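You operate a simulated robot arm through the tools that you are given. There is no shell and no other tool. Be economical: measure what you need, move in short steps, check, and stop when the job is done.

You run a simulated robot arm. Do the job below in one go: nothing can be reset, and whatever is moved stays where it is left.

JOB
Fit the white spool on the winder; wind till the pointer reads 15.
Fine: take the brake off to wind and put it back on after.
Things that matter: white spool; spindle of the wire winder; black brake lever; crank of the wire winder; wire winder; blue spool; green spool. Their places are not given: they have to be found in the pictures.

It is judged by the outcome, as a careful person would: the job done as asked, and still so three seconds after it is handed in. It fails if anything else is knocked over, pushed out of place, dropped, spilled or broken.

ROBOT AND FRAMES
A 7-joint arm with a two-finger parallel gripper, fixed in place. Base frame: the origin is at the foot of the arm, x ahead of it, y to its left, z up. Readings come in m, rad, newtons and seconds.
With the tool pointing down near the work surface it reaches from about 0.34 to 0.78 m from the base axis. Its first joint turns from -2.897 to 2.897 rad. Payload 3.91 kg.
The TCP is the grasp point between the finger pads, 0.03 m short of the fingertips. In the tool frame z runs along the fingers and y along their closing line. Largest opening 0.11 m; finger width 0.02, thickness 0.01; the body of the gripper, 0.048 by 0.112 m, starts 0.055 m behind the TCP.
Orientation is told as [roll, pitch, yaw] about the base's x, y, z axes, in that order, counted from this pose: with the fingers straight down and closing along the base's y, the tool's x points along the base's -x, its y along +y and its z along -z.

CONTROLS
- The arm moves only by the tool nudge_tool. Its argument "motion" is one flat list of numbers, 7 for each row, row after row: the shift along the tool's x, y, z in m, then the turn, a rotation vector about the tool's x, y, z in rad, then the gripper command, from -1 (fully open) to 1 (shut), values between in proportion. In form: [x, y, z, ax, ay, az, hand, x, y, z, ax, ay, az, hand, ...]. A call has 1 to 20 rows; each row shifts and turns the commanded pose from where the row before left it, along the tool's axes as they then stand. Rows are played at 5 a second. More than 0.05 m and 0.15 rad between two rows, or a gripper value outside its range, and nothing of the call is played. Where a pose cannot be reached the arm comes as near as it can. A force on the tool above 40 N (or 10 N above the force at the start of the call, whichever is more), or a blocked arm, ends the call early, and 0.2 s more pass. Each finger travels about 0.153 m/s and halts on what it meets, pressing with about 34 N; the grip force reading is that of the motor and also rises with nothing between the fingers. The clock runs only during rows and for 0.2 s after the last one: add rows that do not move to give the fingers time. The reply holds the time, the measured pose of the TCP, the force on the tool along the base axes, the opening and the grip force, in the units named above and with some noise.
- Cameras (640 x 400 px; columns grow to the right, rows downward): "scene" is fixed at [0.2056, -0.4977, 1.4563]; the picture's right is [0.70, -0.71, 0.00], its down [-0.60, -0.60, -0.53] and it looks along [0.37, 0.37, -0.85] (base axes); focal length 214 px, centre (320, 200). "wrist" rides on the gripper at [0.077, 0.007, -0.114] in the tool frame; the picture's right is [-0.09, 1.00, 0.00], its down [-0.80, -0.07, -0.59] and it looks along [-0.59, -0.05, 0.80] (tool axes); focal length 270 px, centre (320, 200).
- grab_frame(camera): a new picture of that camera. No time passes.
- slide_trunk(by): slides the trunk up (or, below 0, down) by that many m; the arm rides with it, the base frame stays. It gives what a move gives, with no picture.
- locate(camera, pixels): for up to 12 pixels [column, row] of the newest picture of that camera ("zoom" is the newest enlarged one), the place [x, y, z] in the base frame of the surface seen there, good to about 0.002 m, but the place of the scene camera against the robot may be out by one fixed shift of up to 0.018 m in any direction. No time passes.
- enlarge(camera, box): a new picture of the part [left, top, right, bottom] of that camera's present view, enlarged. No time passes.
- close_job(): hands the job in; it is judged then, once.

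Work in short steps. Measure before you move; look again where a grasp or a placing could have gone wrong, and mend it. You have 80 turns and 54 pictures in all, those below and enlarged ones among them. Open the gripper and draw the arm clear of the work before you hand the job in, unless the task says otherwise; then end with one line.

The tools are called by a JSON object that holds its "api" and its "payload". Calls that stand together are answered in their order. nudge_tool: Moves the arm, as the interface text tells. Its arguments: {"type":"object","properties":{"motion":{"type":"array","items":{"type":"number"}}},"required":["motion"]} The other tools are called the same way: slide_trunk (by) slides the trunk up or down; grab_frame (camera) takes a picture; locate (camera, pixels) gives the place of the surface under pixels of a picture; enlarge (camera, box) takes an enlarged picture of a part of a camera's view; close_job () hands the job in.

At the start:

```text
time: 0.0
tcp_pos: [0.3943, -0.1823, 1.226]
tcp_rot: [-0.001, 0.0, 0.0]
ft_force: [0.3, 0.3, -0.6]
opening: 0.1104
grasp_force: 0.0
trunk travel left (down, up): [-0.575, 0.035]
```

scene: 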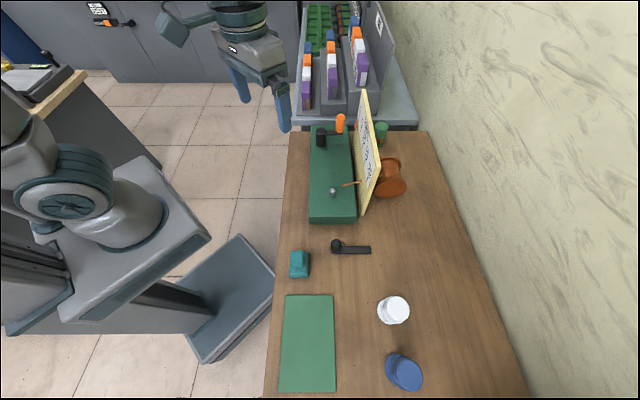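
wrist: 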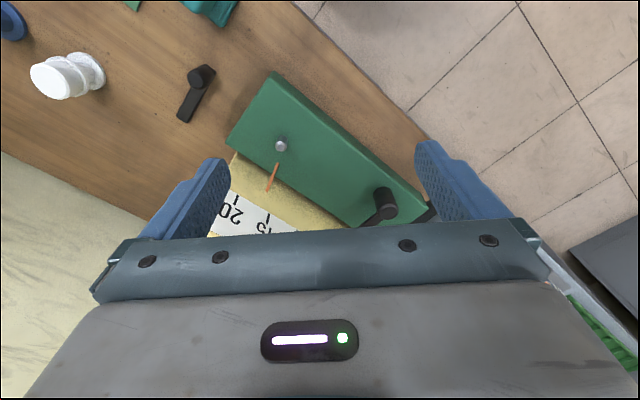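

The scene shows the green winder base near (333,175), a white spool at (393,310), a blue one at (403,370), and a black lever at (350,248). I enlarge the winder and the spools.

{"api": "enlarge", "payload": {"camera": "scene", "box": [280, 100, 420, 270]}}

{"api": "enlarge", "payload": {"camera": "wrist", "box": [160, 40, 460, 240]}}

{"api": "locate", "payload": {"camera": "scene", "pixels": [[333, 191], [322, 135], [341, 122], [357, 183], [336, 246], [365, 250], [396, 303], [392, 318], [403, 370], [320, 215], [380, 132], [300, 262]]}}

{"api": "locate", "payload": {"camera": "wrist", "pixels": [[280, 145], [385, 198], [370, 222], [270, 185], [202, 73], [188, 112], [95, 65], [45, 75], [275, 75], [232, 140], [330, 140], [420, 215]]}}

```text
2.35 times, centred on (350, 185) of scene
```

zoom: 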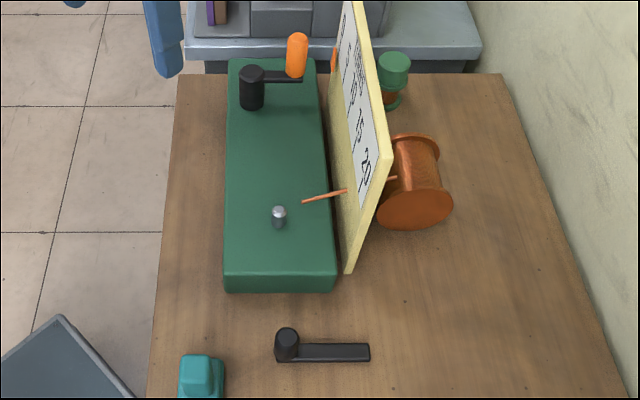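

```text
2.00 times, centred on (310, 140) of wrist
```

zoom: 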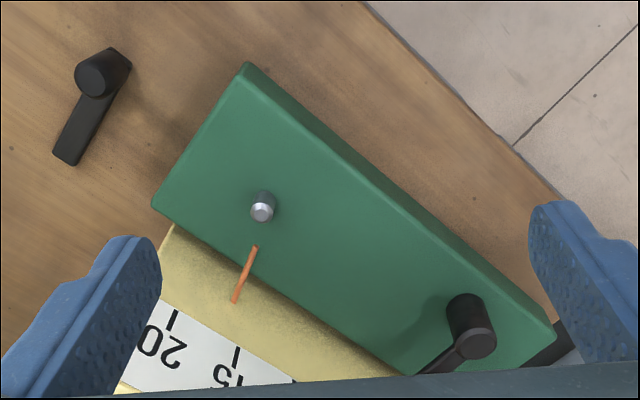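

```text
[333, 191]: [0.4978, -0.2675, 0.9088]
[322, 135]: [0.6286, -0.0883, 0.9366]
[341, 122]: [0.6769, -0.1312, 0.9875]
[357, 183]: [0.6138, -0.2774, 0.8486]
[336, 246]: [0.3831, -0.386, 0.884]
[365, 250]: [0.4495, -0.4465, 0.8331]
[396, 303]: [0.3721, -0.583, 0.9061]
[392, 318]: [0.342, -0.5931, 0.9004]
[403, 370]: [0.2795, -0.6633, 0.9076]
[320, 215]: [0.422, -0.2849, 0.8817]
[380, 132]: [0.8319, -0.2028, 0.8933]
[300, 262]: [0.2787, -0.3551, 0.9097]
```

```text
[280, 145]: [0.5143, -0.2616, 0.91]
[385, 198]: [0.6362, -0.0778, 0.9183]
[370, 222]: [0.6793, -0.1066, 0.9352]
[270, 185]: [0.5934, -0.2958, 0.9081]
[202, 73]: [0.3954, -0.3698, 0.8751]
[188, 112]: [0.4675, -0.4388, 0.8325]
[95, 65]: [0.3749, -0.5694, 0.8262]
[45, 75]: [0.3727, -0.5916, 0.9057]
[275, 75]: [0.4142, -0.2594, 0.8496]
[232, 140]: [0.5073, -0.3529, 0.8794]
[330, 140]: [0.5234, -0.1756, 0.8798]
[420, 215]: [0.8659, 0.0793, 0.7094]
```

The wrist view shows the spindle at (0.514,-0.262), crank hub at (0.636,-0.078) and brake lever knob at (0.395,-0.37). I need to see the board's face and pointer, so I lower, yaw and tilt the wrist camera toward it.

{"api": "nudge_tool", "payload": {"motion": [0, 0.02, 0.02, 0, 0, 0, -1, 0, 0.02, 0.02, 0, 0, 0, -1, 0, 0.02, 0.02, 0, 0, 0, -1, 0, 0, 0, 0, 0, 0.146, -1, 0, 0, 0, 0, 0, 0.146, -1, 0, 0, 0, 0, 0, 0.146, -1, 0, 0, 0, 0, 0, 0.146, -1, 0, 0, 0, 0, -0.15, 0, -1, 0, 0, 0, 0, -0.15, 0, -1, 0, 0, 0, 0, -0.15, 0, -1, 0, 0, 0, 0, 0, 0, -1]}}

{"api": "grab_frame", "payload": {"camera": "wrist"}}

```text
time: 2.4
tcp_pos: [0.3953, -0.1225, 1.1656]
tcp_rot: [0.0, -0.45, -0.585]
ft_force: [0.2, -0.5, -0.3]
opening: 0.1098
grasp_force: 0.0
trunk travel left (down, up): [-0.575, 0.035]
```

```text
49 pictures are left
```

wrist: 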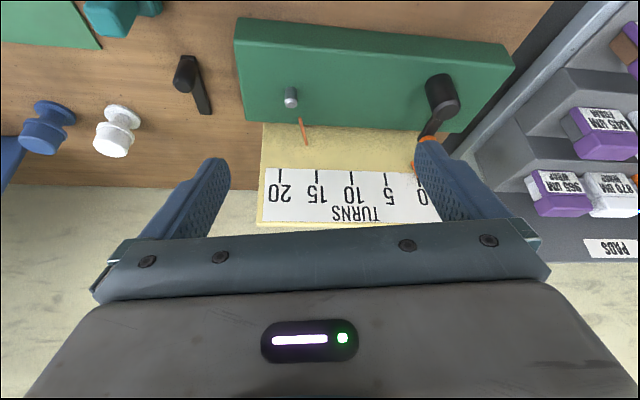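

The board reads TURNS 20…0 (upside-down); something orange sits near 0 at (420,140). I enlarge it.

{"api": "enlarge", "payload": {"camera": "wrist", "box": [230, 20, 530, 230]}}

{"api": "enlarge", "payload": {"camera": "wrist", "box": [0, 0, 280, 190]}}

{"api": "locate", "payload": {"camera": "wrist", "pixels": [[291, 95], [440, 83], [430, 125], [420, 140], [305, 135], [280, 175], [352, 175], [185, 65], [205, 105], [118, 110], [112, 145], [444, 105]]}}

```text
1.90 times, centred on (380, 125) of wrist
```

zoom: 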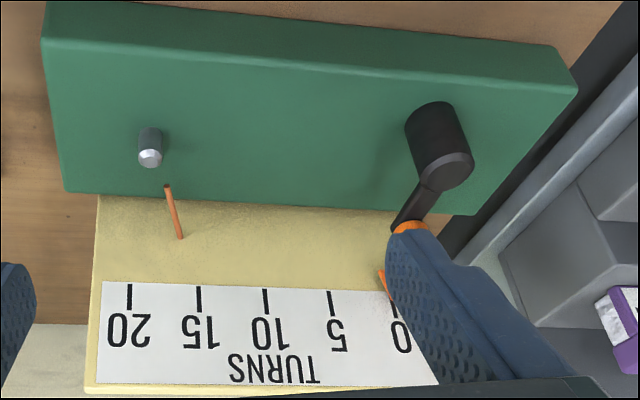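

```text
2.11 times, centred on (140, 95) of wrist
```

zoom: 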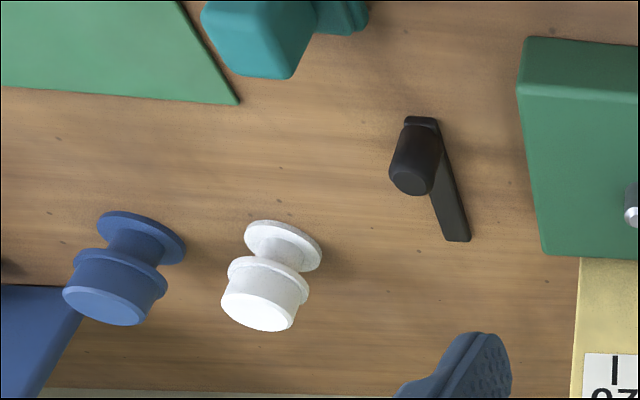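

```text
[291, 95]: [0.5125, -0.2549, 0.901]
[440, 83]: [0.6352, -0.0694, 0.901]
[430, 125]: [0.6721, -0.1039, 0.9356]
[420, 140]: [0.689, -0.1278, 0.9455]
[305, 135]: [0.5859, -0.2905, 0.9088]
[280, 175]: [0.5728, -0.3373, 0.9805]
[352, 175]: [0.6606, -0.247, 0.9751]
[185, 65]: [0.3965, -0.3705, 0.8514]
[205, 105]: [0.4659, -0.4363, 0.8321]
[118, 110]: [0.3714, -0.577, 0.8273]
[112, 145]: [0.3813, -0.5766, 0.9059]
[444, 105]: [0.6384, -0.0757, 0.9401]
```

The pointer appears to be at 0 and the pointer window runs along the board; the brake lever is a flat bar with an upright post on its near end. I move over the lever and white spool for a close look.

{"api": "nudge_tool", "payload": {"motion": [0, 0, 0, 0, 0.15, 0, -1, 0, 0, 0, 0, 0.15, 0, -1, 0, 0, 0, 0, 0.15, 0, -1, 0, 0, 0, 0, 0, -0.146, -1, 0, 0, 0, 0, 0, -0.146, -1, 0, 0, 0, 0, 0, -0.146, -1, 0, 0, 0, 0, 0, -0.147, -1, 0, -0.05, 0.025, 0, 0, 0, -1, 0, -0.05, 0.025, 0, 0, 0, -1, 0, -0.05, 0.025, 0, 0, 0, -1, 0, -0.05, 0.025, 0, 0, 0, -1, 0, -0.05, 0.025, 0, 0, 0, -1, 0, -0.05, 0.025, 0, 0, 0, -1, 0, 0, 0, 0, 0, 0, -1]}}

{"api": "grab_frame", "payload": {"camera": "wrist"}}

{"api": "enlarge", "payload": {"camera": "scene", "box": [280, 90, 420, 220]}}

```text
refused: row 8 steps farther than a row can; nothing moved
```

```text
46 pictures are left
```

wrist: 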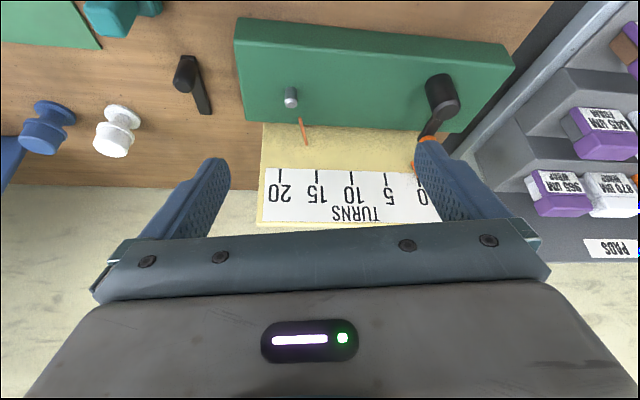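

```text
3.08 times, centred on (350, 155) of scene
```

zoom: 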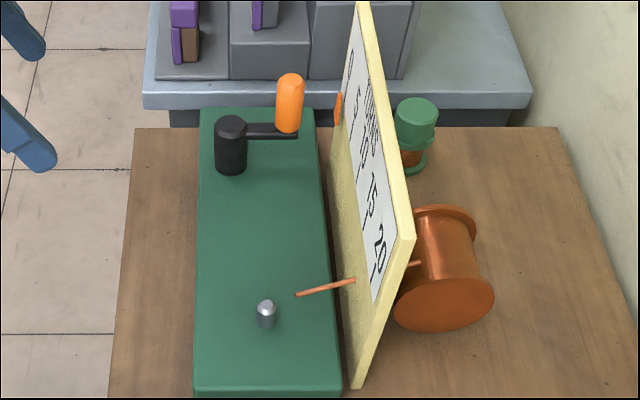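

The combined step was too long; nothing moved. I repeat with shorter rows.

{"api": "nudge_tool", "payload": {"motion": [0, 0, 0, 0, 0.15, 0, -1, 0, 0, 0, 0, 0.15, 0, -1, 0, 0, 0, 0, 0.15, 0, -1, 0, 0, 0, 0, 0, -0.146, -1, 0, 0, 0, 0, 0, -0.146, -1, 0, 0, 0, 0, 0, -0.146, -1, 0, 0, 0, 0, 0, -0.147, -1, 0, -0.043, 0.022, 0, 0, 0, -1, 0, -0.043, 0.022, 0, 0, 0, -1, 0, -0.043, 0.022, 0, 0, 0, -1, 0, -0.043, 0.022, 0, 0, 0, -1, 0, -0.043, 0.022, 0, 0, 0, -1, 0, -0.043, 0.022, 0, 0, 0, -1, 0, -0.043, 0.022, 0, 0, 0, -1, 0, 0, 0, 0, 0, 0, -1]}}

{"api": "grab_frame", "payload": {"camera": "wrist"}}

```text
time: 5.6
tcp_pos: [0.3947, -0.4234, 1.0129]
tcp_rot: [0.0, 0.0, 0.001]
ft_force: [-0.1, -0.1, 0.0]
opening: 0.1097
grasp_force: 0.2
trunk travel left (down, up): [-0.575, 0.035]
```

```text
44 pictures are left
```

wrist: 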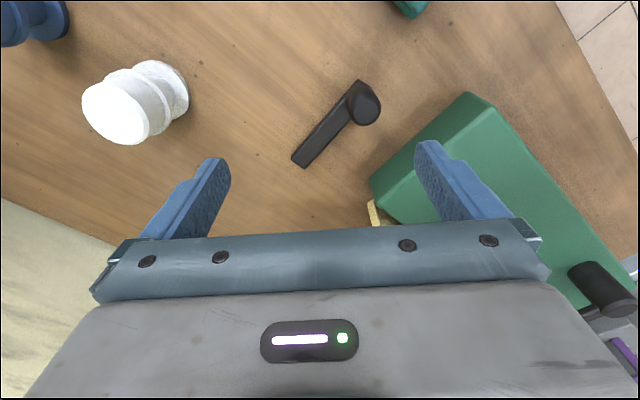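

The lever is in view at (300-380, 80-165) and the white spool at (135,100). I enlarge both and measure them.

{"api": "enlarge", "payload": {"camera": "wrist", "box": [270, 60, 430, 180]}}

{"api": "locate", "payload": {"camera": "wrist", "pixels": [[362, 105], [357, 82], [352, 90], [330, 130], [305, 160], [315, 166], [294, 156], [115, 112], [90, 112], [145, 95], [175, 85], [380, 112]]}}

{"api": "enlarge", "payload": {"camera": "wrist", "box": [60, 40, 220, 160]}}

{"api": "locate", "payload": {"camera": "zoom", "pixels": [[100, 230], [230, 300], [160, 380], [230, 180], [330, 340], [290, 230], [310, 150], [420, 80], [510, 200], [480, 270], [430, 300], [170, 280]]}}

```text
3.33 times, centred on (350, 120) of wrist
```

zoom: 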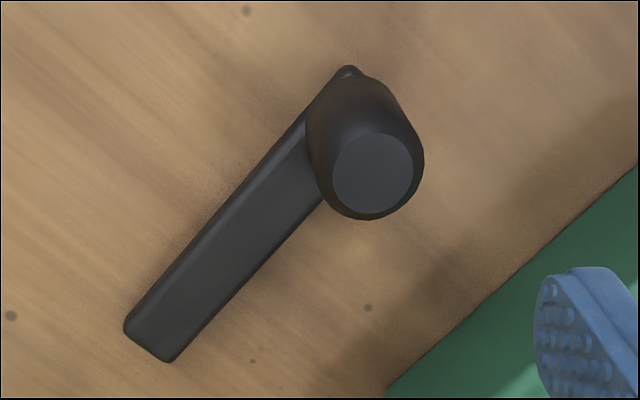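

```text
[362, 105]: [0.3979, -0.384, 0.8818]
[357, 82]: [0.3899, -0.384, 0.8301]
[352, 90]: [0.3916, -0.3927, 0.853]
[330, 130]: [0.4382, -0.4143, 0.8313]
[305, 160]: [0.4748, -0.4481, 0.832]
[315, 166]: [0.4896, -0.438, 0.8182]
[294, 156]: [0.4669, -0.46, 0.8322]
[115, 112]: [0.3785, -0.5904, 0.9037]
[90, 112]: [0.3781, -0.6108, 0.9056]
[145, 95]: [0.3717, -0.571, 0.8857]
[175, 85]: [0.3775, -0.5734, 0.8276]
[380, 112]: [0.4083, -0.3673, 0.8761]
```

```text
3.33 times, centred on (140, 100) of wrist
```

zoom: 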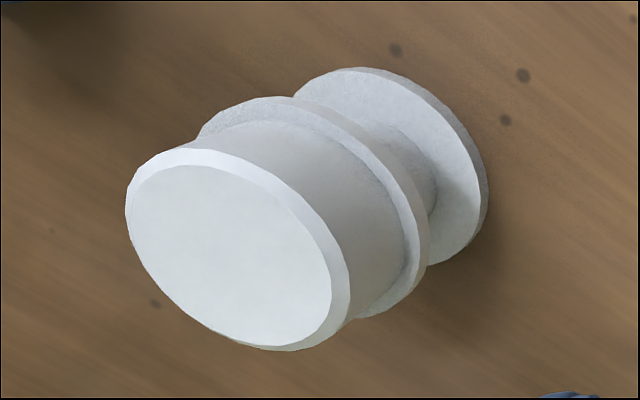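

```text
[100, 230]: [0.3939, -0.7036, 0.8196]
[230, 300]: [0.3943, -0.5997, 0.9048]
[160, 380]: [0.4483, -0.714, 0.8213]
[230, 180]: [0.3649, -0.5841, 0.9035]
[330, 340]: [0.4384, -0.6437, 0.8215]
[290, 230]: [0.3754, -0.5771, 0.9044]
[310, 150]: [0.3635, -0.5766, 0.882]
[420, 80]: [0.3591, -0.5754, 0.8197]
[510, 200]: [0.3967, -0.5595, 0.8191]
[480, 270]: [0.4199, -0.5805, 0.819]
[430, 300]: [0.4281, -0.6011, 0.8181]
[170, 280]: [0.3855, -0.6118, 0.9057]
```

White spool: cap top at z≈0.905, cap diameter ≈0.05, flange top ≈0.88, centre ≈(0.381,-0.591). I hover over it and look again.

{"api": "nudge_tool", "payload": {"motion": [0.003, -0.042, 0.005, 0, 0, 0, -1, 0.003, -0.042, 0.005, 0, 0, 0, -1, 0.004, -0.042, 0.005, 0, 0, 0, -1, 0.004, -0.042, 0.005, 0, 0, 0, -1, 0, 0, 0, 0, 0, 0, -1]}}

{"api": "grab_frame", "payload": {"camera": "wrist"}}

```text
time: 6.8
tcp_pos: [0.381, -0.5914, 0.9901]
tcp_rot: [0.001, 0.002, 0.003]
ft_force: [0.4, -0.2, 0.1]
opening: 0.1097
grasp_force: 0.0
trunk travel left (down, up): [-0.575, 0.035]
```

```text
41 pictures are left
```

wrist: 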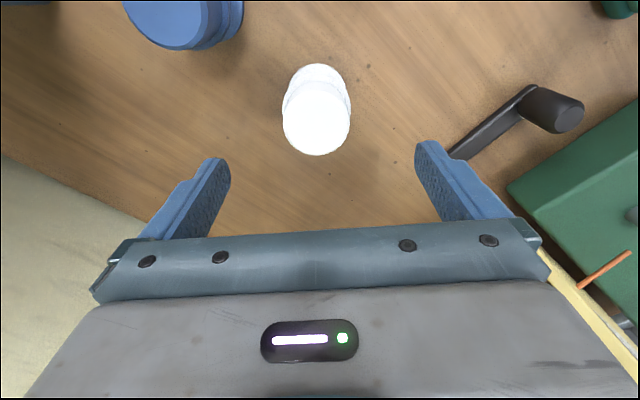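

The spool cap ellipse spans roughly columns 283-350, rows 82-155. I measure its edges.

{"api": "locate", "payload": {"camera": "wrist", "pixels": [[287, 120], [347, 120], [316, 151], [316, 90], [316, 118], [300, 120], [332, 120], [286, 95], [316, 68], [349, 96], [313, 80], [295, 80]]}}

{"api": "enlarge", "payload": {"camera": "wrist", "box": [260, 50, 372, 170]}}

```text
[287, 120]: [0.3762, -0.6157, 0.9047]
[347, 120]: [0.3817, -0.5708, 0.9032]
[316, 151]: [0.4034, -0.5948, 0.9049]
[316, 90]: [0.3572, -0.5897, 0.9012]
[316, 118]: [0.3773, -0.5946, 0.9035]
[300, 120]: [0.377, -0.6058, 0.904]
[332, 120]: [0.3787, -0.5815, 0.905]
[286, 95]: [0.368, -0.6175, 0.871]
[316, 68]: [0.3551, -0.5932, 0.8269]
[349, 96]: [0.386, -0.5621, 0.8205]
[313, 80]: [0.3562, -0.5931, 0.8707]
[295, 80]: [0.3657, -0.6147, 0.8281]
```

```text
3.33 times, centred on (316, 110) of wrist
```

zoom: 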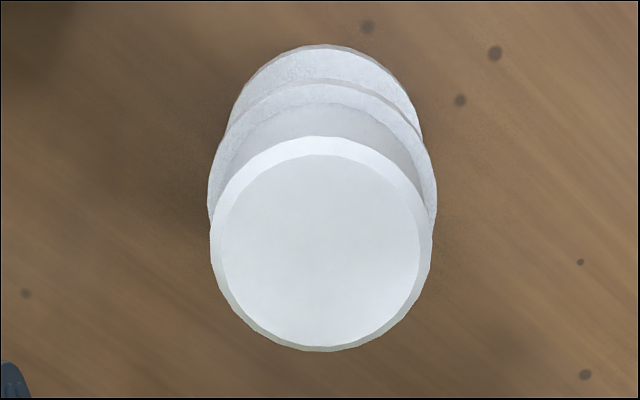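

Cap centre ≈(0.380,-0.593), flange top ≈0.871. I descend to TCP z≈0.906 (fingertips just above the flange) and close.

{"api": "nudge_tool", "payload": {"motion": [0.001, -0.002, 0.03, 0, 0, 0, -1, 0, 0, 0.03, 0, 0, 0, -1, 0, 0, 0.024, 0, 0, 0, -1, 0, 0, 0, 0, 0, 0, -1, 0, 0, 0, 0, 0, 0, 1, 0, 0, 0, 0, 0, 0, 1, 0, 0, 0, 0, 0, 0, 1, 0, 0, 0, 0, 0, 0, 1]}}

{"api": "grab_frame", "payload": {"camera": "wrist"}}

```text
time: 8.6
tcp_pos: [0.3808, -0.5934, 0.9057]
tcp_rot: [0.0, 0.0, 0.0]
ft_force: [0.0, 0.4, 0.1]
opening: 0.0343
grasp_force: 33.6
trunk travel left (down, up): [-0.575, 0.035]
```

```text
39 pictures are left
```

wrist: 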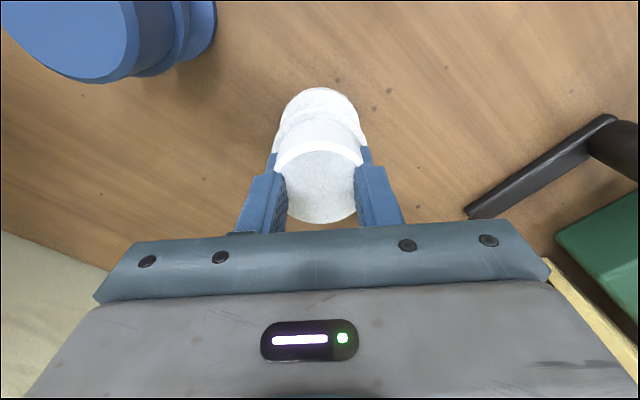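

Opening is 0.034, less than the ~0.048 I estimated for the cap; I check the grip closely.

{"api": "enlarge", "payload": {"camera": "wrist", "box": [220, 70, 420, 240]}}

{"api": "locate", "payload": {"camera": "wrist", "pixels": [[292, 190], [350, 190], [320, 170], [320, 215], [320, 195], [277, 140], [364, 140], [320, 95], [283, 108], [357, 108]]}}

```text
2.35 times, centred on (320, 155) of wrist
```

zoom: 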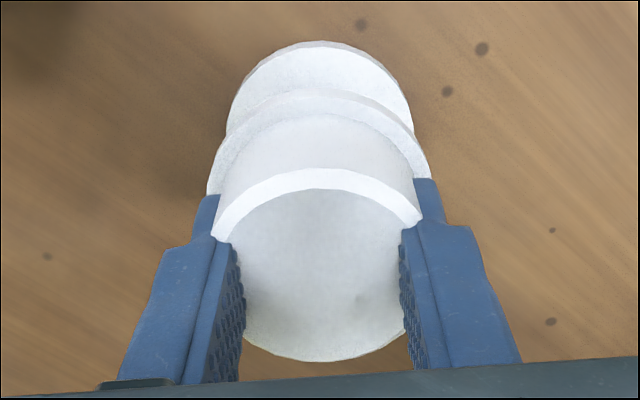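

```text
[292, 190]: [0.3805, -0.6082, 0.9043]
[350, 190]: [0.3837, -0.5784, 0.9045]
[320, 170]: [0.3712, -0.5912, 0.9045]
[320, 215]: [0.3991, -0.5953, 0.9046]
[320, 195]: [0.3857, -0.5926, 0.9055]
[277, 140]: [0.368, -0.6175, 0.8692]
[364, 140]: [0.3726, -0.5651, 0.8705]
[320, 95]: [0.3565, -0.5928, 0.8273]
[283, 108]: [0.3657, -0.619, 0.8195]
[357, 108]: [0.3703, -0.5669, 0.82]
```

The pads hold the cap with 34 N and the spool is centred on the TCP. I lift it, carry it beside the spindle at a safe height, and yaw to align the fingers with the board.

{"api": "nudge_tool", "payload": {"motion": [0, 0, -0.04, 0, 0, 0, 1, 0, 0, -0.045, 0, 0, 0, 1, 0, 0, -0.045, 0, 0, 0, 1, 0, 0, -0.045, 0, 0, 0, 1, -0.012, 0.0405, 0, 0, 0, 0, 1, -0.012, 0.0405, 0, 0, 0, 0, 1, -0.012, 0.0405, 0, 0, 0, 0, 1, -0.012, 0.0405, 0, 0, 0, 0, 1, -0.012, 0.0405, 0, 0, 0, 0, 1, -0.012, 0.0405, 0, 0, 0, 0, 1, 0, 0, 0, 0, 0, 0.1465, 1, 0, 0, 0, 0, 0, 0.1465, 1, 0, 0, 0, 0, 0, 0.1465, 1, 0, 0, 0, 0, 0, 0.1465, 1, 0, 0, 0, 0, 0, 0, 1]}}

{"api": "grab_frame", "payload": {"camera": "wrist"}}

```text
time: 11.8
tcp_pos: [0.4522, -0.3506, 1.082]
tcp_rot: [0.0, 0.0, -0.587]
ft_force: [0.6, 1.3, -2.4]
opening: 0.0343
grasp_force: 34.0
trunk travel left (down, up): [-0.575, 0.035]
```

```text
37 pictures are left
```

wrist: 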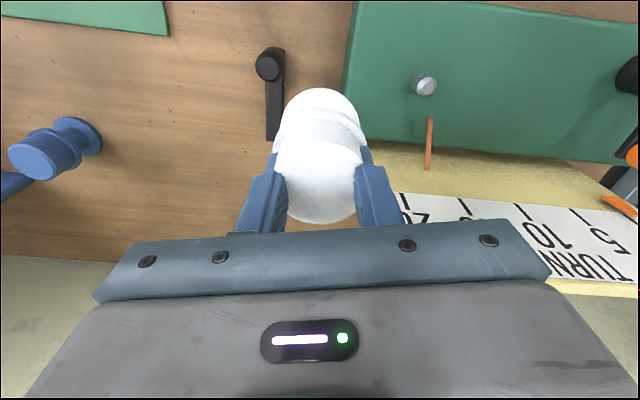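

The spindle tip is clearly visible at (427,87). I enlarge and measure it, along with the wire and board.

{"api": "enlarge", "payload": {"camera": "wrist", "box": [380, 50, 480, 180]}}

{"api": "locate", "payload": {"camera": "wrist", "pixels": [[427, 87], [421, 87], [433, 87], [427, 81], [427, 93], [415, 82], [430, 118], [428, 167], [400, 140], [450, 140]]}}

```text
3.08 times, centred on (430, 115) of wrist
```

zoom: 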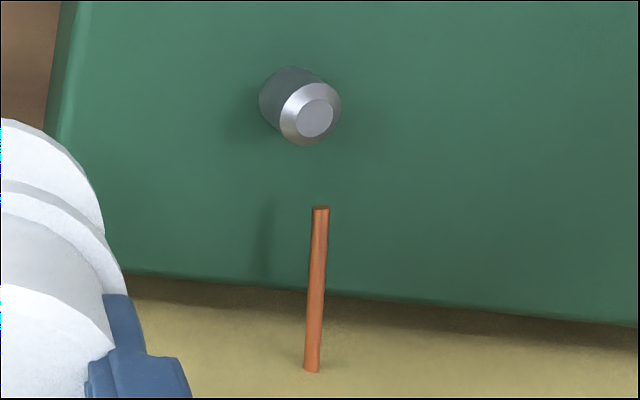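

```text
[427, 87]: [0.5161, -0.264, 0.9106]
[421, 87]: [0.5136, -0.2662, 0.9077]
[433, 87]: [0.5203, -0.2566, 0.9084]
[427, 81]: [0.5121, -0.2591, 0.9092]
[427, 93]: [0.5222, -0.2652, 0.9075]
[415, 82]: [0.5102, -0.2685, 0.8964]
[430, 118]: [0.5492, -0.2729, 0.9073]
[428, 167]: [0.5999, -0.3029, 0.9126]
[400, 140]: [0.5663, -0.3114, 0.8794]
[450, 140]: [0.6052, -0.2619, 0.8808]
```

The spindle tip's top-face centre is at zoom (315,118). I measure points around it for an average.

{"api": "locate", "payload": {"camera": "zoom", "pixels": [[315, 118], [308, 118], [322, 118], [315, 111], [315, 125], [303, 118], [327, 118], [315, 106], [315, 130], [310, 113], [320, 123]]}}

{"api": "locate", "payload": {"camera": "wrist", "pixels": [[300, 190], [340, 190], [320, 175], [320, 205], [320, 190]]}}

```text
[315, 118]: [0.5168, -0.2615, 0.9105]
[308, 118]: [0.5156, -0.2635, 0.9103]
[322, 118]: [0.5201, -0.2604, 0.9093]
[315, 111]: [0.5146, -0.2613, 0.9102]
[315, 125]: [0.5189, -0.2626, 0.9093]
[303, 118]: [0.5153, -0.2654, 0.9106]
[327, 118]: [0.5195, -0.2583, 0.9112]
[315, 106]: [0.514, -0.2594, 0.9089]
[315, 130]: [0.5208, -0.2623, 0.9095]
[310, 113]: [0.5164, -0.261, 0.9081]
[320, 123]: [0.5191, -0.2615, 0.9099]
```

```text
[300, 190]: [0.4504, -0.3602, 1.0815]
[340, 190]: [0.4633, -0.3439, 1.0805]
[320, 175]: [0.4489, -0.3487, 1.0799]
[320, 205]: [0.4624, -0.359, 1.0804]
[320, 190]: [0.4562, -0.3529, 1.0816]
```

Spindle centre ≈(0.5174,-0.2617), top 0.910. I move over it laterally, then lower to TCP z≈1.01 (spool bottom ≈0.92) and check.

{"api": "nudge_tool", "payload": {"motion": [-0.0017, 0.0367, 0, 0, 0, 0, 1, -0.0017, 0.0367, 0, 0, 0, 0, 1, -0.0016, 0.0367, 0, 0, 0, 0, 1, 0, 0, 0.036, 0, 0, 0, 1, 0, 0, 0.036, 0, 0, 0, 1, 0, 0, 0, 0, 0, 0, 1, 0, 0, 0, 0, 0, 0, 1]}}

{"api": "grab_frame", "payload": {"camera": "wrist"}}

{"api": "enlarge", "payload": {"camera": "scene", "box": [290, 120, 410, 230]}}

```text
time: 13.4
tcp_pos: [0.5173, -0.2617, 1.0098]
tcp_rot: [0.0, -0.001, -0.585]
ft_force: [0.0, -0.5, -1.1]
opening: 0.0343
grasp_force: 33.6
trunk travel left (down, up): [-0.575, 0.035]
```

```text
35 pictures are left
```

wrist: 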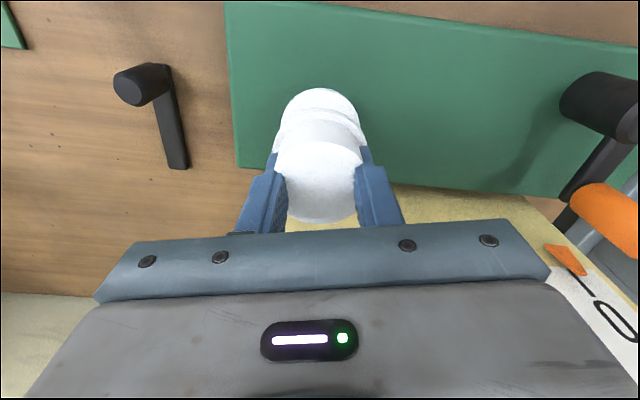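

```text
3.64 times, centred on (350, 175) of scene
```

zoom: 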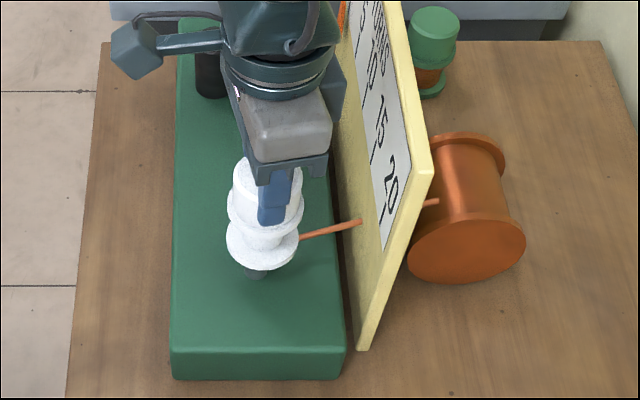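

The spool hangs right above the spindle (its base just visible beneath). I lower it gently in small rows, watching the force.

{"api": "nudge_tool", "payload": {"motion": [0, 0, 0.01, 0, 0, 0, 1, 0, 0, 0.008, 0, 0, 0, 1, 0, 0, 0.006, 0, 0, 0, 1, 0, 0, 0.006, 0, 0, 0, 1, 0, 0, 0.006, 0, 0, 0, 1, 0, 0, 0.005, 0, 0, 0, 1, 0, 0, 0, 0, 0, 0, 1]}}

{"api": "enlarge", "payload": {"camera": "scene", "box": [290, 120, 410, 230]}}

```text
time: 15.0
tcp_pos: [0.5153, -0.2603, 0.9702]
tcp_rot: [-0.001, 0.001, -0.583]
ft_force: [-7.4, 2.3, 1.3]
opening: 0.0345
grasp_force: 34.2
trunk travel left (down, up): [-0.575, 0.035]
```

```text
3.64 times, centred on (350, 175) of scene
```

zoom: 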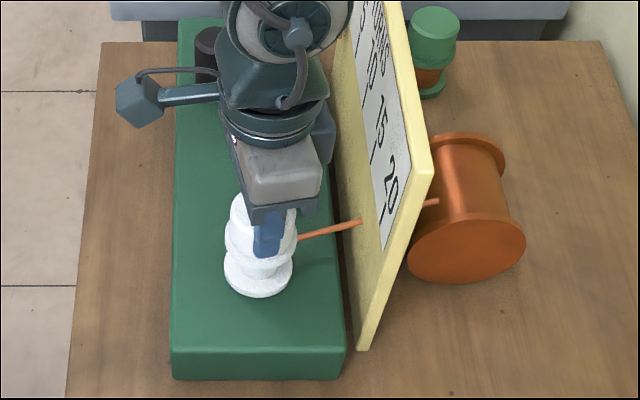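

The spool is on the spindle with a slight side load (−7 N in x). I relax the command ~2 mm that way and lower the last 4-5 mm.

{"api": "nudge_tool", "payload": {"motion": [0.0022, 0, 0, 0, 0, 0, 1, 0, 0, 0.002, 0, 0, 0, 1, 0, 0, 0.002, 0, 0, 0, 1, 0, 0, 0.001, 0, 0, 0, 1, 0, 0, 0, 0, 0, 0, 1]}}

```text
time: 16.2
tcp_pos: [0.5156, -0.2606, 0.9674]
tcp_rot: [-0.001, -0.007, -0.585]
ft_force: [4.0, -1.6, 27.9]
opening: 0.0345
grasp_force: 34.1
trunk travel left (down, up): [-0.575, 0.035]
```

28 N upward at z≈0.967: the spool is seated. I relieve the load, open, and rise.

{"api": "nudge_tool", "payload": {"motion": [0, 0, -0.002, 0, 0, 0, 1, 0, 0, 0, 0, 0, 0, 0.2, 0, 0, 0, 0, 0, 0, -0.2, 0, 0, 0, 0, 0, 0, -0.2, 0, 0, -0.02, 0, 0, 0, -0.2, 0, 0, -0.04, 0, 0, 0, -0.2, 0, 0, -0.04, 0, 0, 0, -0.2, 0, 0, 0, 0, 0, 0, -0.2]}}

{"api": "enlarge", "payload": {"camera": "scene", "box": [290, 120, 410, 230]}}

{"api": "grab_frame", "payload": {"camera": "wrist"}}

```text
time: 18.0
tcp_pos: [0.5128, -0.2605, 1.0659]
tcp_rot: [0.0, -0.001, -0.586]
ft_force: [0.5, -0.2, -0.7]
opening: 0.0662
grasp_force: 0.0
trunk travel left (down, up): [-0.575, 0.035]
```

```text
3.64 times, centred on (350, 175) of scene
```

zoom: 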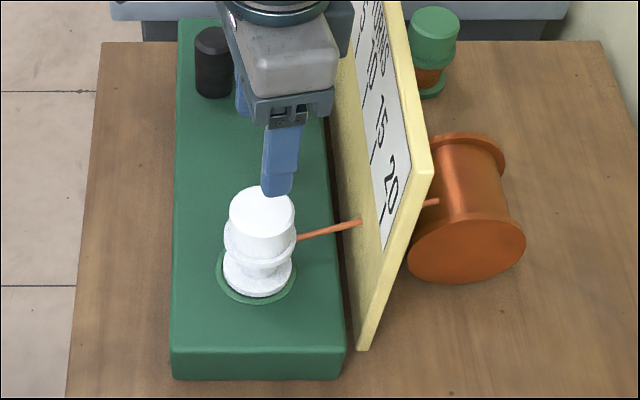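

```text
31 pictures are left
```

wrist: 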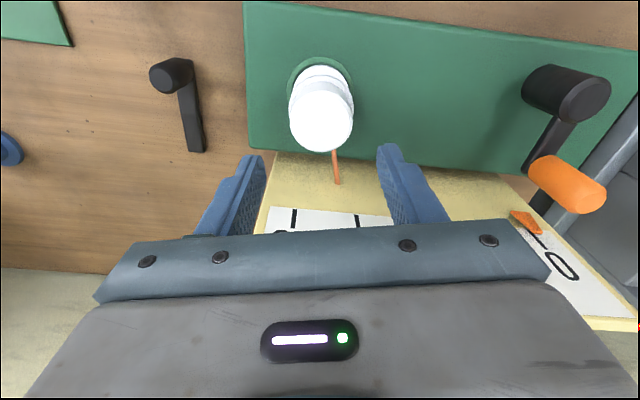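

The spool is seated (a green ring now shows round it). Next, the brake: I hover over its post at ≈(0.400,-0.376) and look.

{"api": "nudge_tool", "payload": {"motion": [0.0075, -0.0397, 0, 0, 0, 0, -0.2, 0.0075, -0.0397, 0, 0, 0, 0, -0.2, 0.0075, -0.0397, 0, 0, 0, 0, -0.2, 0.0075, -0.0397, 0, 0, 0, 0, -0.2, 0, 0, 0.04, 0, 0, 0, -0.2, 0, 0, 0.04, 0, 0, 0, -0.2, 0, 0, 0, 0, 0, 0, -0.2]}}

{"api": "enlarge", "payload": {"camera": "wrist", "box": [230, 40, 410, 240]}}

{"api": "locate", "payload": {"camera": "zoom", "pixels": [[320, 160], [320, 180], [320, 200], [320, 140], [320, 120], [320, 240], [320, 280], [300, 160], [340, 160]]}}

```text
time: 19.6
tcp_pos: [0.4016, -0.3771, 0.9863]
tcp_rot: [0.0, 0.0, -0.583]
ft_force: [0.1, 0.4, -0.6]
opening: 0.066
grasp_force: 0.0
trunk travel left (down, up): [-0.575, 0.035]
```

```text
2.00 times, centred on (320, 140) of wrist
```

zoom: 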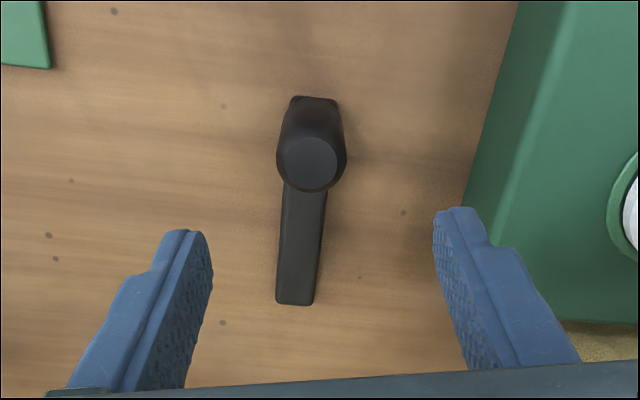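

```text
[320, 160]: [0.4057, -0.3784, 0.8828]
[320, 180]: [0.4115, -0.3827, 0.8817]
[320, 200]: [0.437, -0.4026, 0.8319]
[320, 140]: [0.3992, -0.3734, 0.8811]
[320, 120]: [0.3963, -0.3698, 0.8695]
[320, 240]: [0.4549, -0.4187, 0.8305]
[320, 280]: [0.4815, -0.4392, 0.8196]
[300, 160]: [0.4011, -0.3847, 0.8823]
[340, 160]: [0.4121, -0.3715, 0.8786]
```

Post top centre ≈(0.403,-0.382), z 0.882; bar runs away to ≈(0.475,-0.448). I lower round the post and grip it.

{"api": "nudge_tool", "payload": {"motion": [-0.004, -0.0034, 0, 0, 0, 0, -0.2, 0, 0, 0.04, 0, 0, 0, -0.2, 0, 0, 0.04, 0, 0, 0, -0.2, 0, 0, 0.031, 0, 0, 0, -0.2, 0, 0, 0, 0, 0, 0, -0.2, 0, 0, 0, 0, 0, 0, 1, 0, 0, 0, 0, 0, 0, 1, 0, 0, 0, 0, 0, 0, 1]}}

{"api": "enlarge", "payload": {"camera": "wrist", "box": [230, 80, 410, 240]}}

```text
time: 21.4
tcp_pos: [0.4029, -0.3811, 0.8755]
tcp_rot: [0.0, 0.0, -0.585]
ft_force: [-2.3, 0.6, -2.0]
opening: 0.0288
grasp_force: 44.8
trunk travel left (down, up): [-0.575, 0.035]
```

```text
2.50 times, centred on (320, 160) of wrist
```

zoom: 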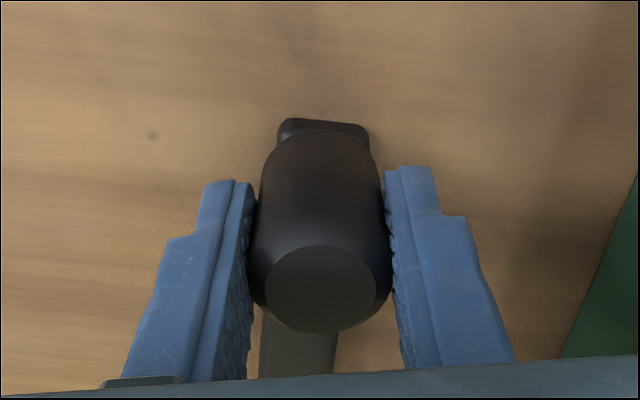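

The post is gripped (opening 0.029). I try a small 10 mm move across the bar toward the winder and read the force.

{"api": "nudge_tool", "payload": {"motion": [0, 0.005, 0, 0, 0, 0, 1, 0, 0.005, 0, 0, 0, 0, 1, 0, 0, 0, 0, 0, 0, 1]}}

```text
time: 22.3
tcp_pos: [0.4022, -0.3811, 0.8761]
tcp_rot: [-0.011, 0.0, -0.59]
ft_force: [-19.7, -24.5, -6.8]
opening: 0.0291
grasp_force: 45.2
trunk travel left (down, up): [-0.575, 0.035]
stopped in row 3: the force on the tool passed its limit (the readings are from after the stop); the commanded pose is now the measured one
```

It is blocked that way (31 N, no motion). I try the opposite direction.

{"api": "nudge_tool", "payload": {"motion": [0, -0.005, 0, 0, 0, 0, 1, 0, -0.005, 0, 0, 0, 0, 1, 0, 0, 0, 0, 0, 0, 1]}}

```text
time: 23.1
tcp_pos: [0.4025, -0.3801, 0.8755]
tcp_rot: [-0.002, 0.003, -0.581]
ft_force: [-12.1, 0.6, -8.7]
opening: 0.0292
grasp_force: 45.0
trunk travel left (down, up): [-0.575, 0.035]
```

No clear motion yet with lower force; I push a bit further the same way.

{"api": "nudge_tool", "payload": {"motion": [0, -0.005, 0, 0, 0, 0, 1, 0, -0.005, 0, 0, 0, 0, 1, 0, 0, 0, 0, 0, 0, 1]}}

{"api": "grab_frame", "payload": {"camera": "wrist"}}

```text
time: 23.9
tcp_pos: [0.3963, -0.393, 0.876]
tcp_rot: [-0.008, 0.002, -0.588]
ft_force: [-6.2, 9.3, -13.1]
opening: 0.0296
grasp_force: 45.3
trunk travel left (down, up): [-0.575, 0.035]
```

```text
28 pictures are left
```

wrist: 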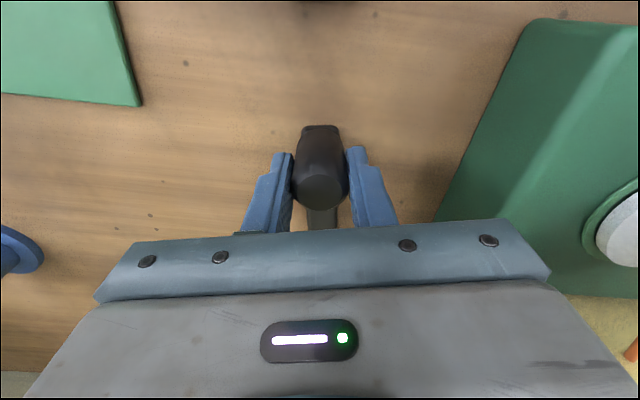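

The post moved 14 mm away from the winder, so it is the handle swinging about the bar's far end, ≈(0.467,-0.448). I follow the arc.

{"api": "nudge_tool", "payload": {"motion": [0.0002, -0.0096, 0, 0, 0, 0, 1, -0.0008, -0.0096, 0, 0, 0, 0, 1, -0.0017, -0.0095, 0, 0, 0, 0, 1, -0.0028, -0.0093, 0, 0, 0, 0, 1, 0, 0, 0, 0, 0, 0, 1]}}

{"api": "enlarge", "payload": {"camera": "scene", "box": [270, 150, 430, 300]}}

```text
time: 25.1
tcp_pos: [0.3816, -0.4245, 0.8763]
tcp_rot: [-0.005, -0.001, -0.583]
ft_force: [6.7, 10.1, -1.1]
opening: 0.0289
grasp_force: 45.4
trunk travel left (down, up): [-0.575, 0.035]
```

```text
2.67 times, centred on (350, 225) of scene
```

zoom: 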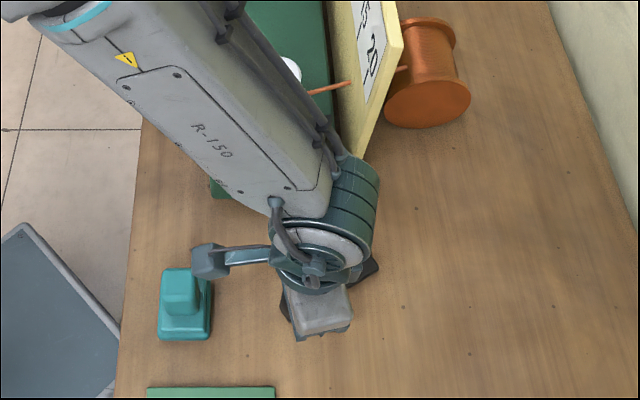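

It keeps moving freely (now ≈31° swung). I follow the arc further until it stops.

{"api": "nudge_tool", "payload": {"motion": [-0.0034, -0.0088, 0, 0, 0, 0, 1, -0.0043, -0.0083, 0, 0, 0, 0, 1, -0.0052, -0.0078, 0, 0, 0, 0, 1, 0, 0, 0, 0, 0, 0, 1]}}

```text
time: 26.1
tcp_pos: [0.377, -0.4561, 0.8769]
tcp_rot: [-0.007, -0.003, -0.587]
ft_force: [2.4, 1.9, 1.4]
opening: 0.029
grasp_force: 45.1
trunk travel left (down, up): [-0.575, 0.035]
```

About 51° swung with low force. Continue.

{"api": "nudge_tool", "payload": {"motion": [-0.0062, -0.007, 0, 0, 0, 0, 1, -0.0069, -0.0063, 0, 0, 0, 0, 1, -0.0075, -0.0056, 0, 0, 0, 0, 1, 0, 0, 0, 0, 0, 0, 1]}}

```text
time: 27.1
tcp_pos: [0.3816, -0.4761, 0.8766]
tcp_rot: [-0.005, 0.005, -0.585]
ft_force: [-12.9, 31.1, 3.8]
opening: 0.0291
grasp_force: 44.8
trunk travel left (down, up): [-0.575, 0.035]
```

Force rose to 34 N against the motion: end stop at ≈198° (≈64° from the on stop). I unload, release and rise.

{"api": "nudge_tool", "payload": {"motion": [0.004, 0.003, 0, 0, 0, 0, 1, 0, 0, 0, 0, 0, 0, 0, 0, 0, 0, 0, 0, 0, -0.2, 0, 0, 0, 0, 0, 0, -0.2, 0, 0, -0.04, 0, 0, 0, -0.2, 0, 0, -0.045, 0, 0, 0, -0.2, 0, 0, -0.045, 0, 0, 0, -0.2, 0, 0, 0, 0, 0, 0, -0.2]}}

{"api": "grab_frame", "payload": {"camera": "wrist"}}

```text
time: 28.9
tcp_pos: [0.3829, -0.4765, 1.0075]
tcp_rot: [-0.008, -0.002, -0.584]
ft_force: [-0.2, 0.4, 0.6]
opening: 0.0659
grasp_force: 0.0
trunk travel left (down, up): [-0.575, 0.035]
```

```text
26 pictures are left
```

wrist: 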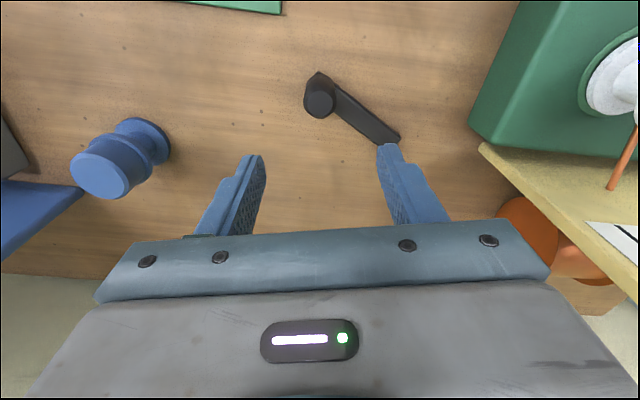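

Brake swung to its off position, standing upright as before. Now I rise and travel to above the crank to measure it.

{"api": "nudge_tool", "payload": {"motion": [0, 0, -0.04, 0, 0, 0, -0.2, 0, 0, -0.04, 0, 0, 0, -0.2, 0, 0, -0.035, 0, 0, 0, -0.2, 0.0019, 0.042, 0, 0, 0, 0, -0.2, 0.0019, 0.042, 0, 0, 0, 0, -0.2, 0.0019, 0.042, 0, 0, 0, 0, -0.2, 0.0019, 0.042, 0, 0, 0, 0, -0.2, 0.0019, 0.042, 0, 0, 0, 0, -0.2, 0.0019, 0.042, 0, 0, 0, 0, -0.2, 0.0019, 0.042, 0, 0, 0, 0, -0.2, 0.0019, 0.042, 0, 0, 0, 0, -0.2, 0.0019, 0.042, 0, 0, 0, 0, -0.2, 0.0019, 0.042, 0, 0, 0, 0, -0.2, 0.0019, 0.042, 0, 0, 0, 0, -0.2, 0, 0, 0, 0, 0, 0, -0.2]}}

{"api": "grab_frame", "payload": {"camera": "wrist"}}

```text
time: 32.1
tcp_pos: [0.6196, -0.0787, 1.1187]
tcp_rot: [-0.007, 0.0, -0.586]
ft_force: [0.6, 0.9, 0.0]
opening: 0.0663
grasp_force: 0.0
trunk travel left (down, up): [-0.575, 0.035]
```

```text
25 pictures are left
```

wrist: 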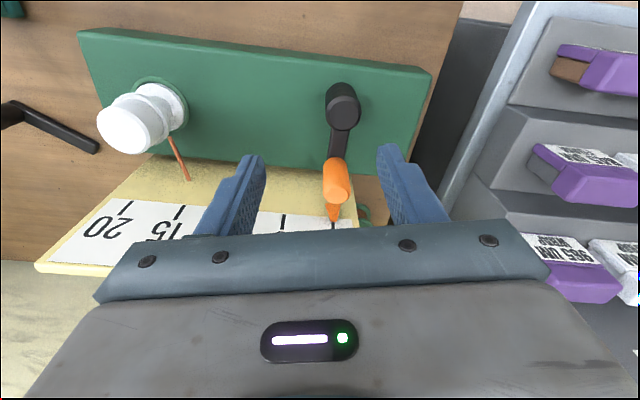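

The crank hub is at (343,107), its arm pointing toward the board and the orange handle at (335,182). I measure these.

{"api": "enlarge", "payload": {"camera": "wrist", "box": [280, 70, 400, 230]}}

{"api": "locate", "payload": {"camera": "wrist", "pixels": [[344, 108], [333, 108], [355, 108], [344, 127], [344, 92], [337, 150], [338, 190], [337, 198], [330, 190], [345, 190], [336, 165], [338, 178]]}}

```text
2.50 times, centred on (340, 150) of wrist
```

zoom: 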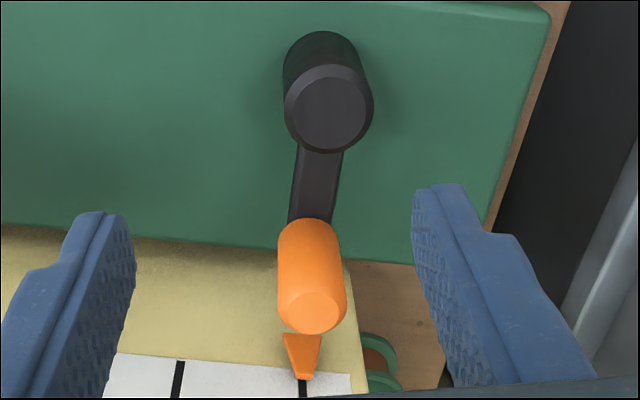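

```text
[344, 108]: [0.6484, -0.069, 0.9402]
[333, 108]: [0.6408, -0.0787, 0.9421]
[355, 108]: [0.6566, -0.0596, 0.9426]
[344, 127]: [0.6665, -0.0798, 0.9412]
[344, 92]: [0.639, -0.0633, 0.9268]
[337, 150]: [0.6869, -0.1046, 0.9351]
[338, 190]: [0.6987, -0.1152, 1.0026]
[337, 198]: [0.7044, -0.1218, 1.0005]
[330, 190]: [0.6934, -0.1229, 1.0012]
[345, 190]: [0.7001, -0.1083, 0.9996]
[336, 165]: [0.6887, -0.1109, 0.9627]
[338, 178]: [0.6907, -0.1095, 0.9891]
```

Hub centre ≈(0.6525,-0.0725), handle ≈(0.6995,-0.1165) with top z≈1.00; crank radius ≈0.065. I move over the handle, descend and grip it.

{"api": "nudge_tool", "payload": {"motion": [-0.0437, 0.0064, 0, 0, 0, 0, -0.2, -0.0437, 0.0064, 0, 0, 0, 0, -0.2, 0, 0, 0.033, 0, 0, 0, -0.2, 0, 0, 0.033, 0, 0, 0, -0.2, 0, 0, 0.033, 0, 0, 0, -0.2, 0, 0, 0.0327, 0, 0, 0, -0.2, 0, 0, 0, 0, 0, 0, -0.2, 0, 0, 0, 0, 0, 0, 1, 0, 0, 0, 0, 0, 0, 1, 0, 0, 0, 0, 0, 0, 1]}}

{"api": "grab_frame", "payload": {"camera": "wrist"}}

```text
time: 34.3
tcp_pos: [0.6986, -0.118, 0.9876]
tcp_rot: [-0.008, -0.001, -0.586]
ft_force: [-2.9, -0.9, -1.7]
opening: 0.0289
grasp_force: 45.5
trunk travel left (down, up): [-0.575, 0.035]
```

```text
23 pictures are left
```

wrist: 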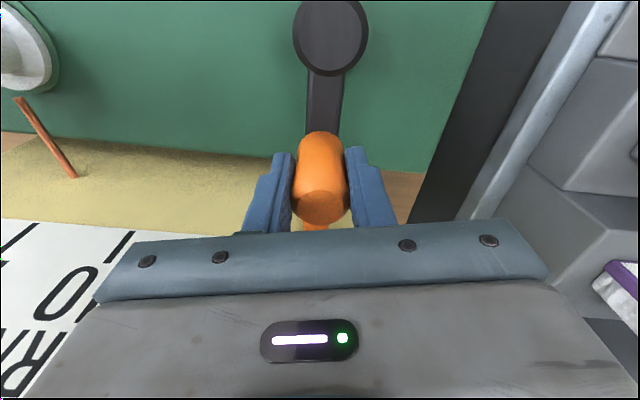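

The handle is gripped. I re-measure the hub centre from this view for the turning circle.

{"api": "locate", "payload": {"camera": "wrist", "pixels": [[330, 36], [330, 20], [330, 55], [300, 36], [360, 36], [330, 70], [320, 205], [310, 200], [332, 200]]}}

```text
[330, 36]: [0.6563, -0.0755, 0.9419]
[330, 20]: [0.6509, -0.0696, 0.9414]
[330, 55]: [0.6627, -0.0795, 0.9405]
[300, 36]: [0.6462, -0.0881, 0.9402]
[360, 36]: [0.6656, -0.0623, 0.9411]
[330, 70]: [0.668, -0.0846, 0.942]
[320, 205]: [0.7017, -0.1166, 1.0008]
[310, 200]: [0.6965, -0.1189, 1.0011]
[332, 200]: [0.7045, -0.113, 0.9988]
```

Circle: centre ≈(0.6545,-0.0748), radius ≈0.062. I test 30° clockwise and see how the force and the pointer respond.

{"api": "nudge_tool", "payload": {"motion": [0.0049, -0.0154, 0, 0, 0, 0, 1, 0.0088, -0.0136, 0, 0, 0, 0, 1, 0, 0, 0, 0, 0, 0, 1]}}

{"api": "enlarge", "payload": {"camera": "wrist", "box": [200, 0, 460, 240]}}

```text
time: 35.1
tcp_pos: [0.6728, -0.1338, 0.987]
tcp_rot: [-0.007, -0.004, -0.587]
ft_force: [3.5, -3.3, 0.2]
opening: 0.0286
grasp_force: 44.9
trunk travel left (down, up): [-0.575, 0.035]
```

```text
1.67 times, centred on (330, 120) of wrist
```

zoom: 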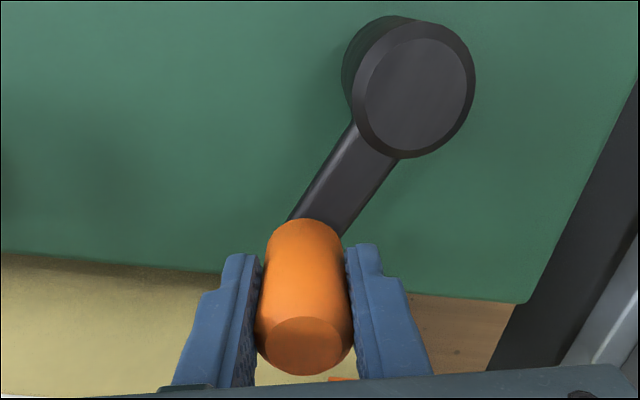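

It turns freely with little force. I complete the first full turn clockwise in 30° rows, then read the pointer.

{"api": "nudge_tool", "payload": {"motion": [0.02632, -0.01819, 0, 0, 0, 0, 1, 0.03188, -0.00259, 0, 0, 0, 0, 1, 0.02891, 0.01369, 0, 0, 0, 0, 1, 0.01819, 0.02632, 0, 0, 0, 0, 1, 0.00259, 0.03188, 0, 0, 0, 0, 1, -0.01369, 0.02891, 0, 0, 0, 0, 1, -0.02632, 0.01819, 0, 0, 0, 0, 1, -0.03188, 0.00259, 0, 0, 0, 0, 1, -0.02891, -0.01369, 0, 0, 0, 0, 1, -0.01819, -0.02632, 0, 0, 0, 0, 1, -0.00259, -0.03188, 0, 0, 0, 0, 1, 0, 0, 0, 0, 0, 0, 1]}}

{"api": "grab_frame", "payload": {"camera": "wrist"}}

{"api": "enlarge", "payload": {"camera": "scene", "box": [310, 80, 410, 220]}}

```text
time: 37.7
tcp_pos: [0.6993, -0.1192, 0.9866]
tcp_rot: [-0.01, 0.0, -0.588]
ft_force: [1.2, -5.4, 5.2]
opening: 0.0289
grasp_force: 45.4
trunk travel left (down, up): [-0.575, 0.035]
```

```text
21 pictures are left
```

wrist: 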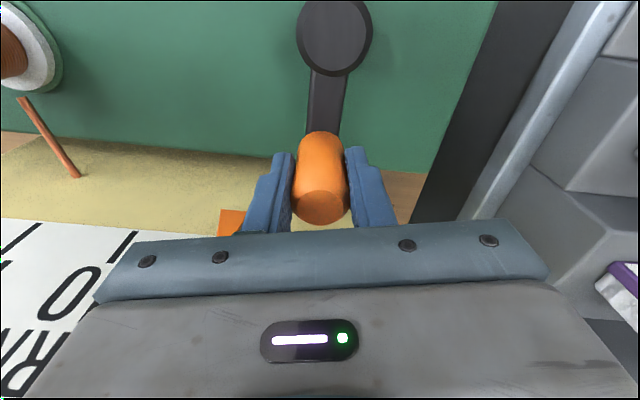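

```text
2.86 times, centred on (360, 150) of scene
```

zoom: 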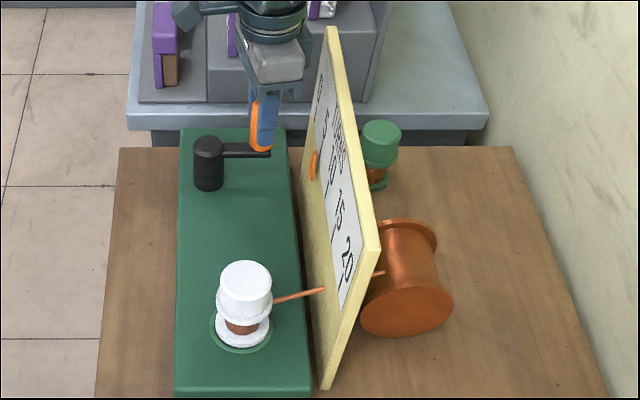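

Turning clockwise winds copper on and moves the pointer up-scale. I measure the pointer and tick positions to learn the ratio per turn.

{"api": "locate", "payload": {"camera": "wrist", "pixels": [[232, 215], [222, 215], [243, 215], [228, 232], [122, 243], [130, 235], [20, 235], [10, 245]]}}

{"api": "locate", "payload": {"camera": "scene", "pixels": [[358, 138], [357, 143], [358, 134]]}}

{"api": "enlarge", "payload": {"camera": "scene", "box": [335, 85, 385, 195]}}

```text
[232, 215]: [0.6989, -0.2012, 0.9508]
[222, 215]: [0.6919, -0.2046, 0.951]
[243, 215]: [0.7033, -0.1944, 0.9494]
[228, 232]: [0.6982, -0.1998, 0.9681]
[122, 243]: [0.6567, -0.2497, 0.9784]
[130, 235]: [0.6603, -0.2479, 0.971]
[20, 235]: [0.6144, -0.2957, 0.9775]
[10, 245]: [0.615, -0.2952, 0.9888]
```

```text
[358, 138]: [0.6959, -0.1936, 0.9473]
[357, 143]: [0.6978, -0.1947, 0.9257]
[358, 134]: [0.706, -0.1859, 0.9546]
```

```text
3.64 times, centred on (360, 140) of scene
```

zoom: 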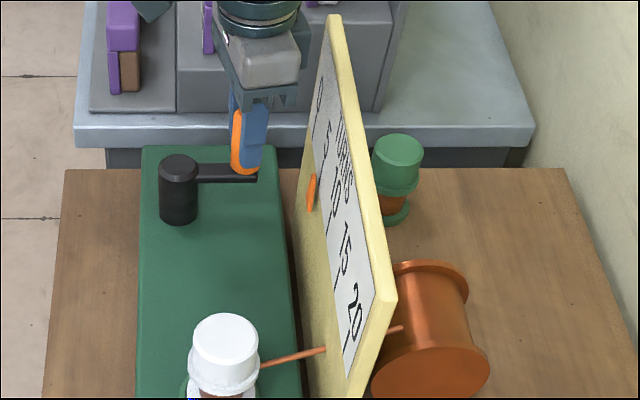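

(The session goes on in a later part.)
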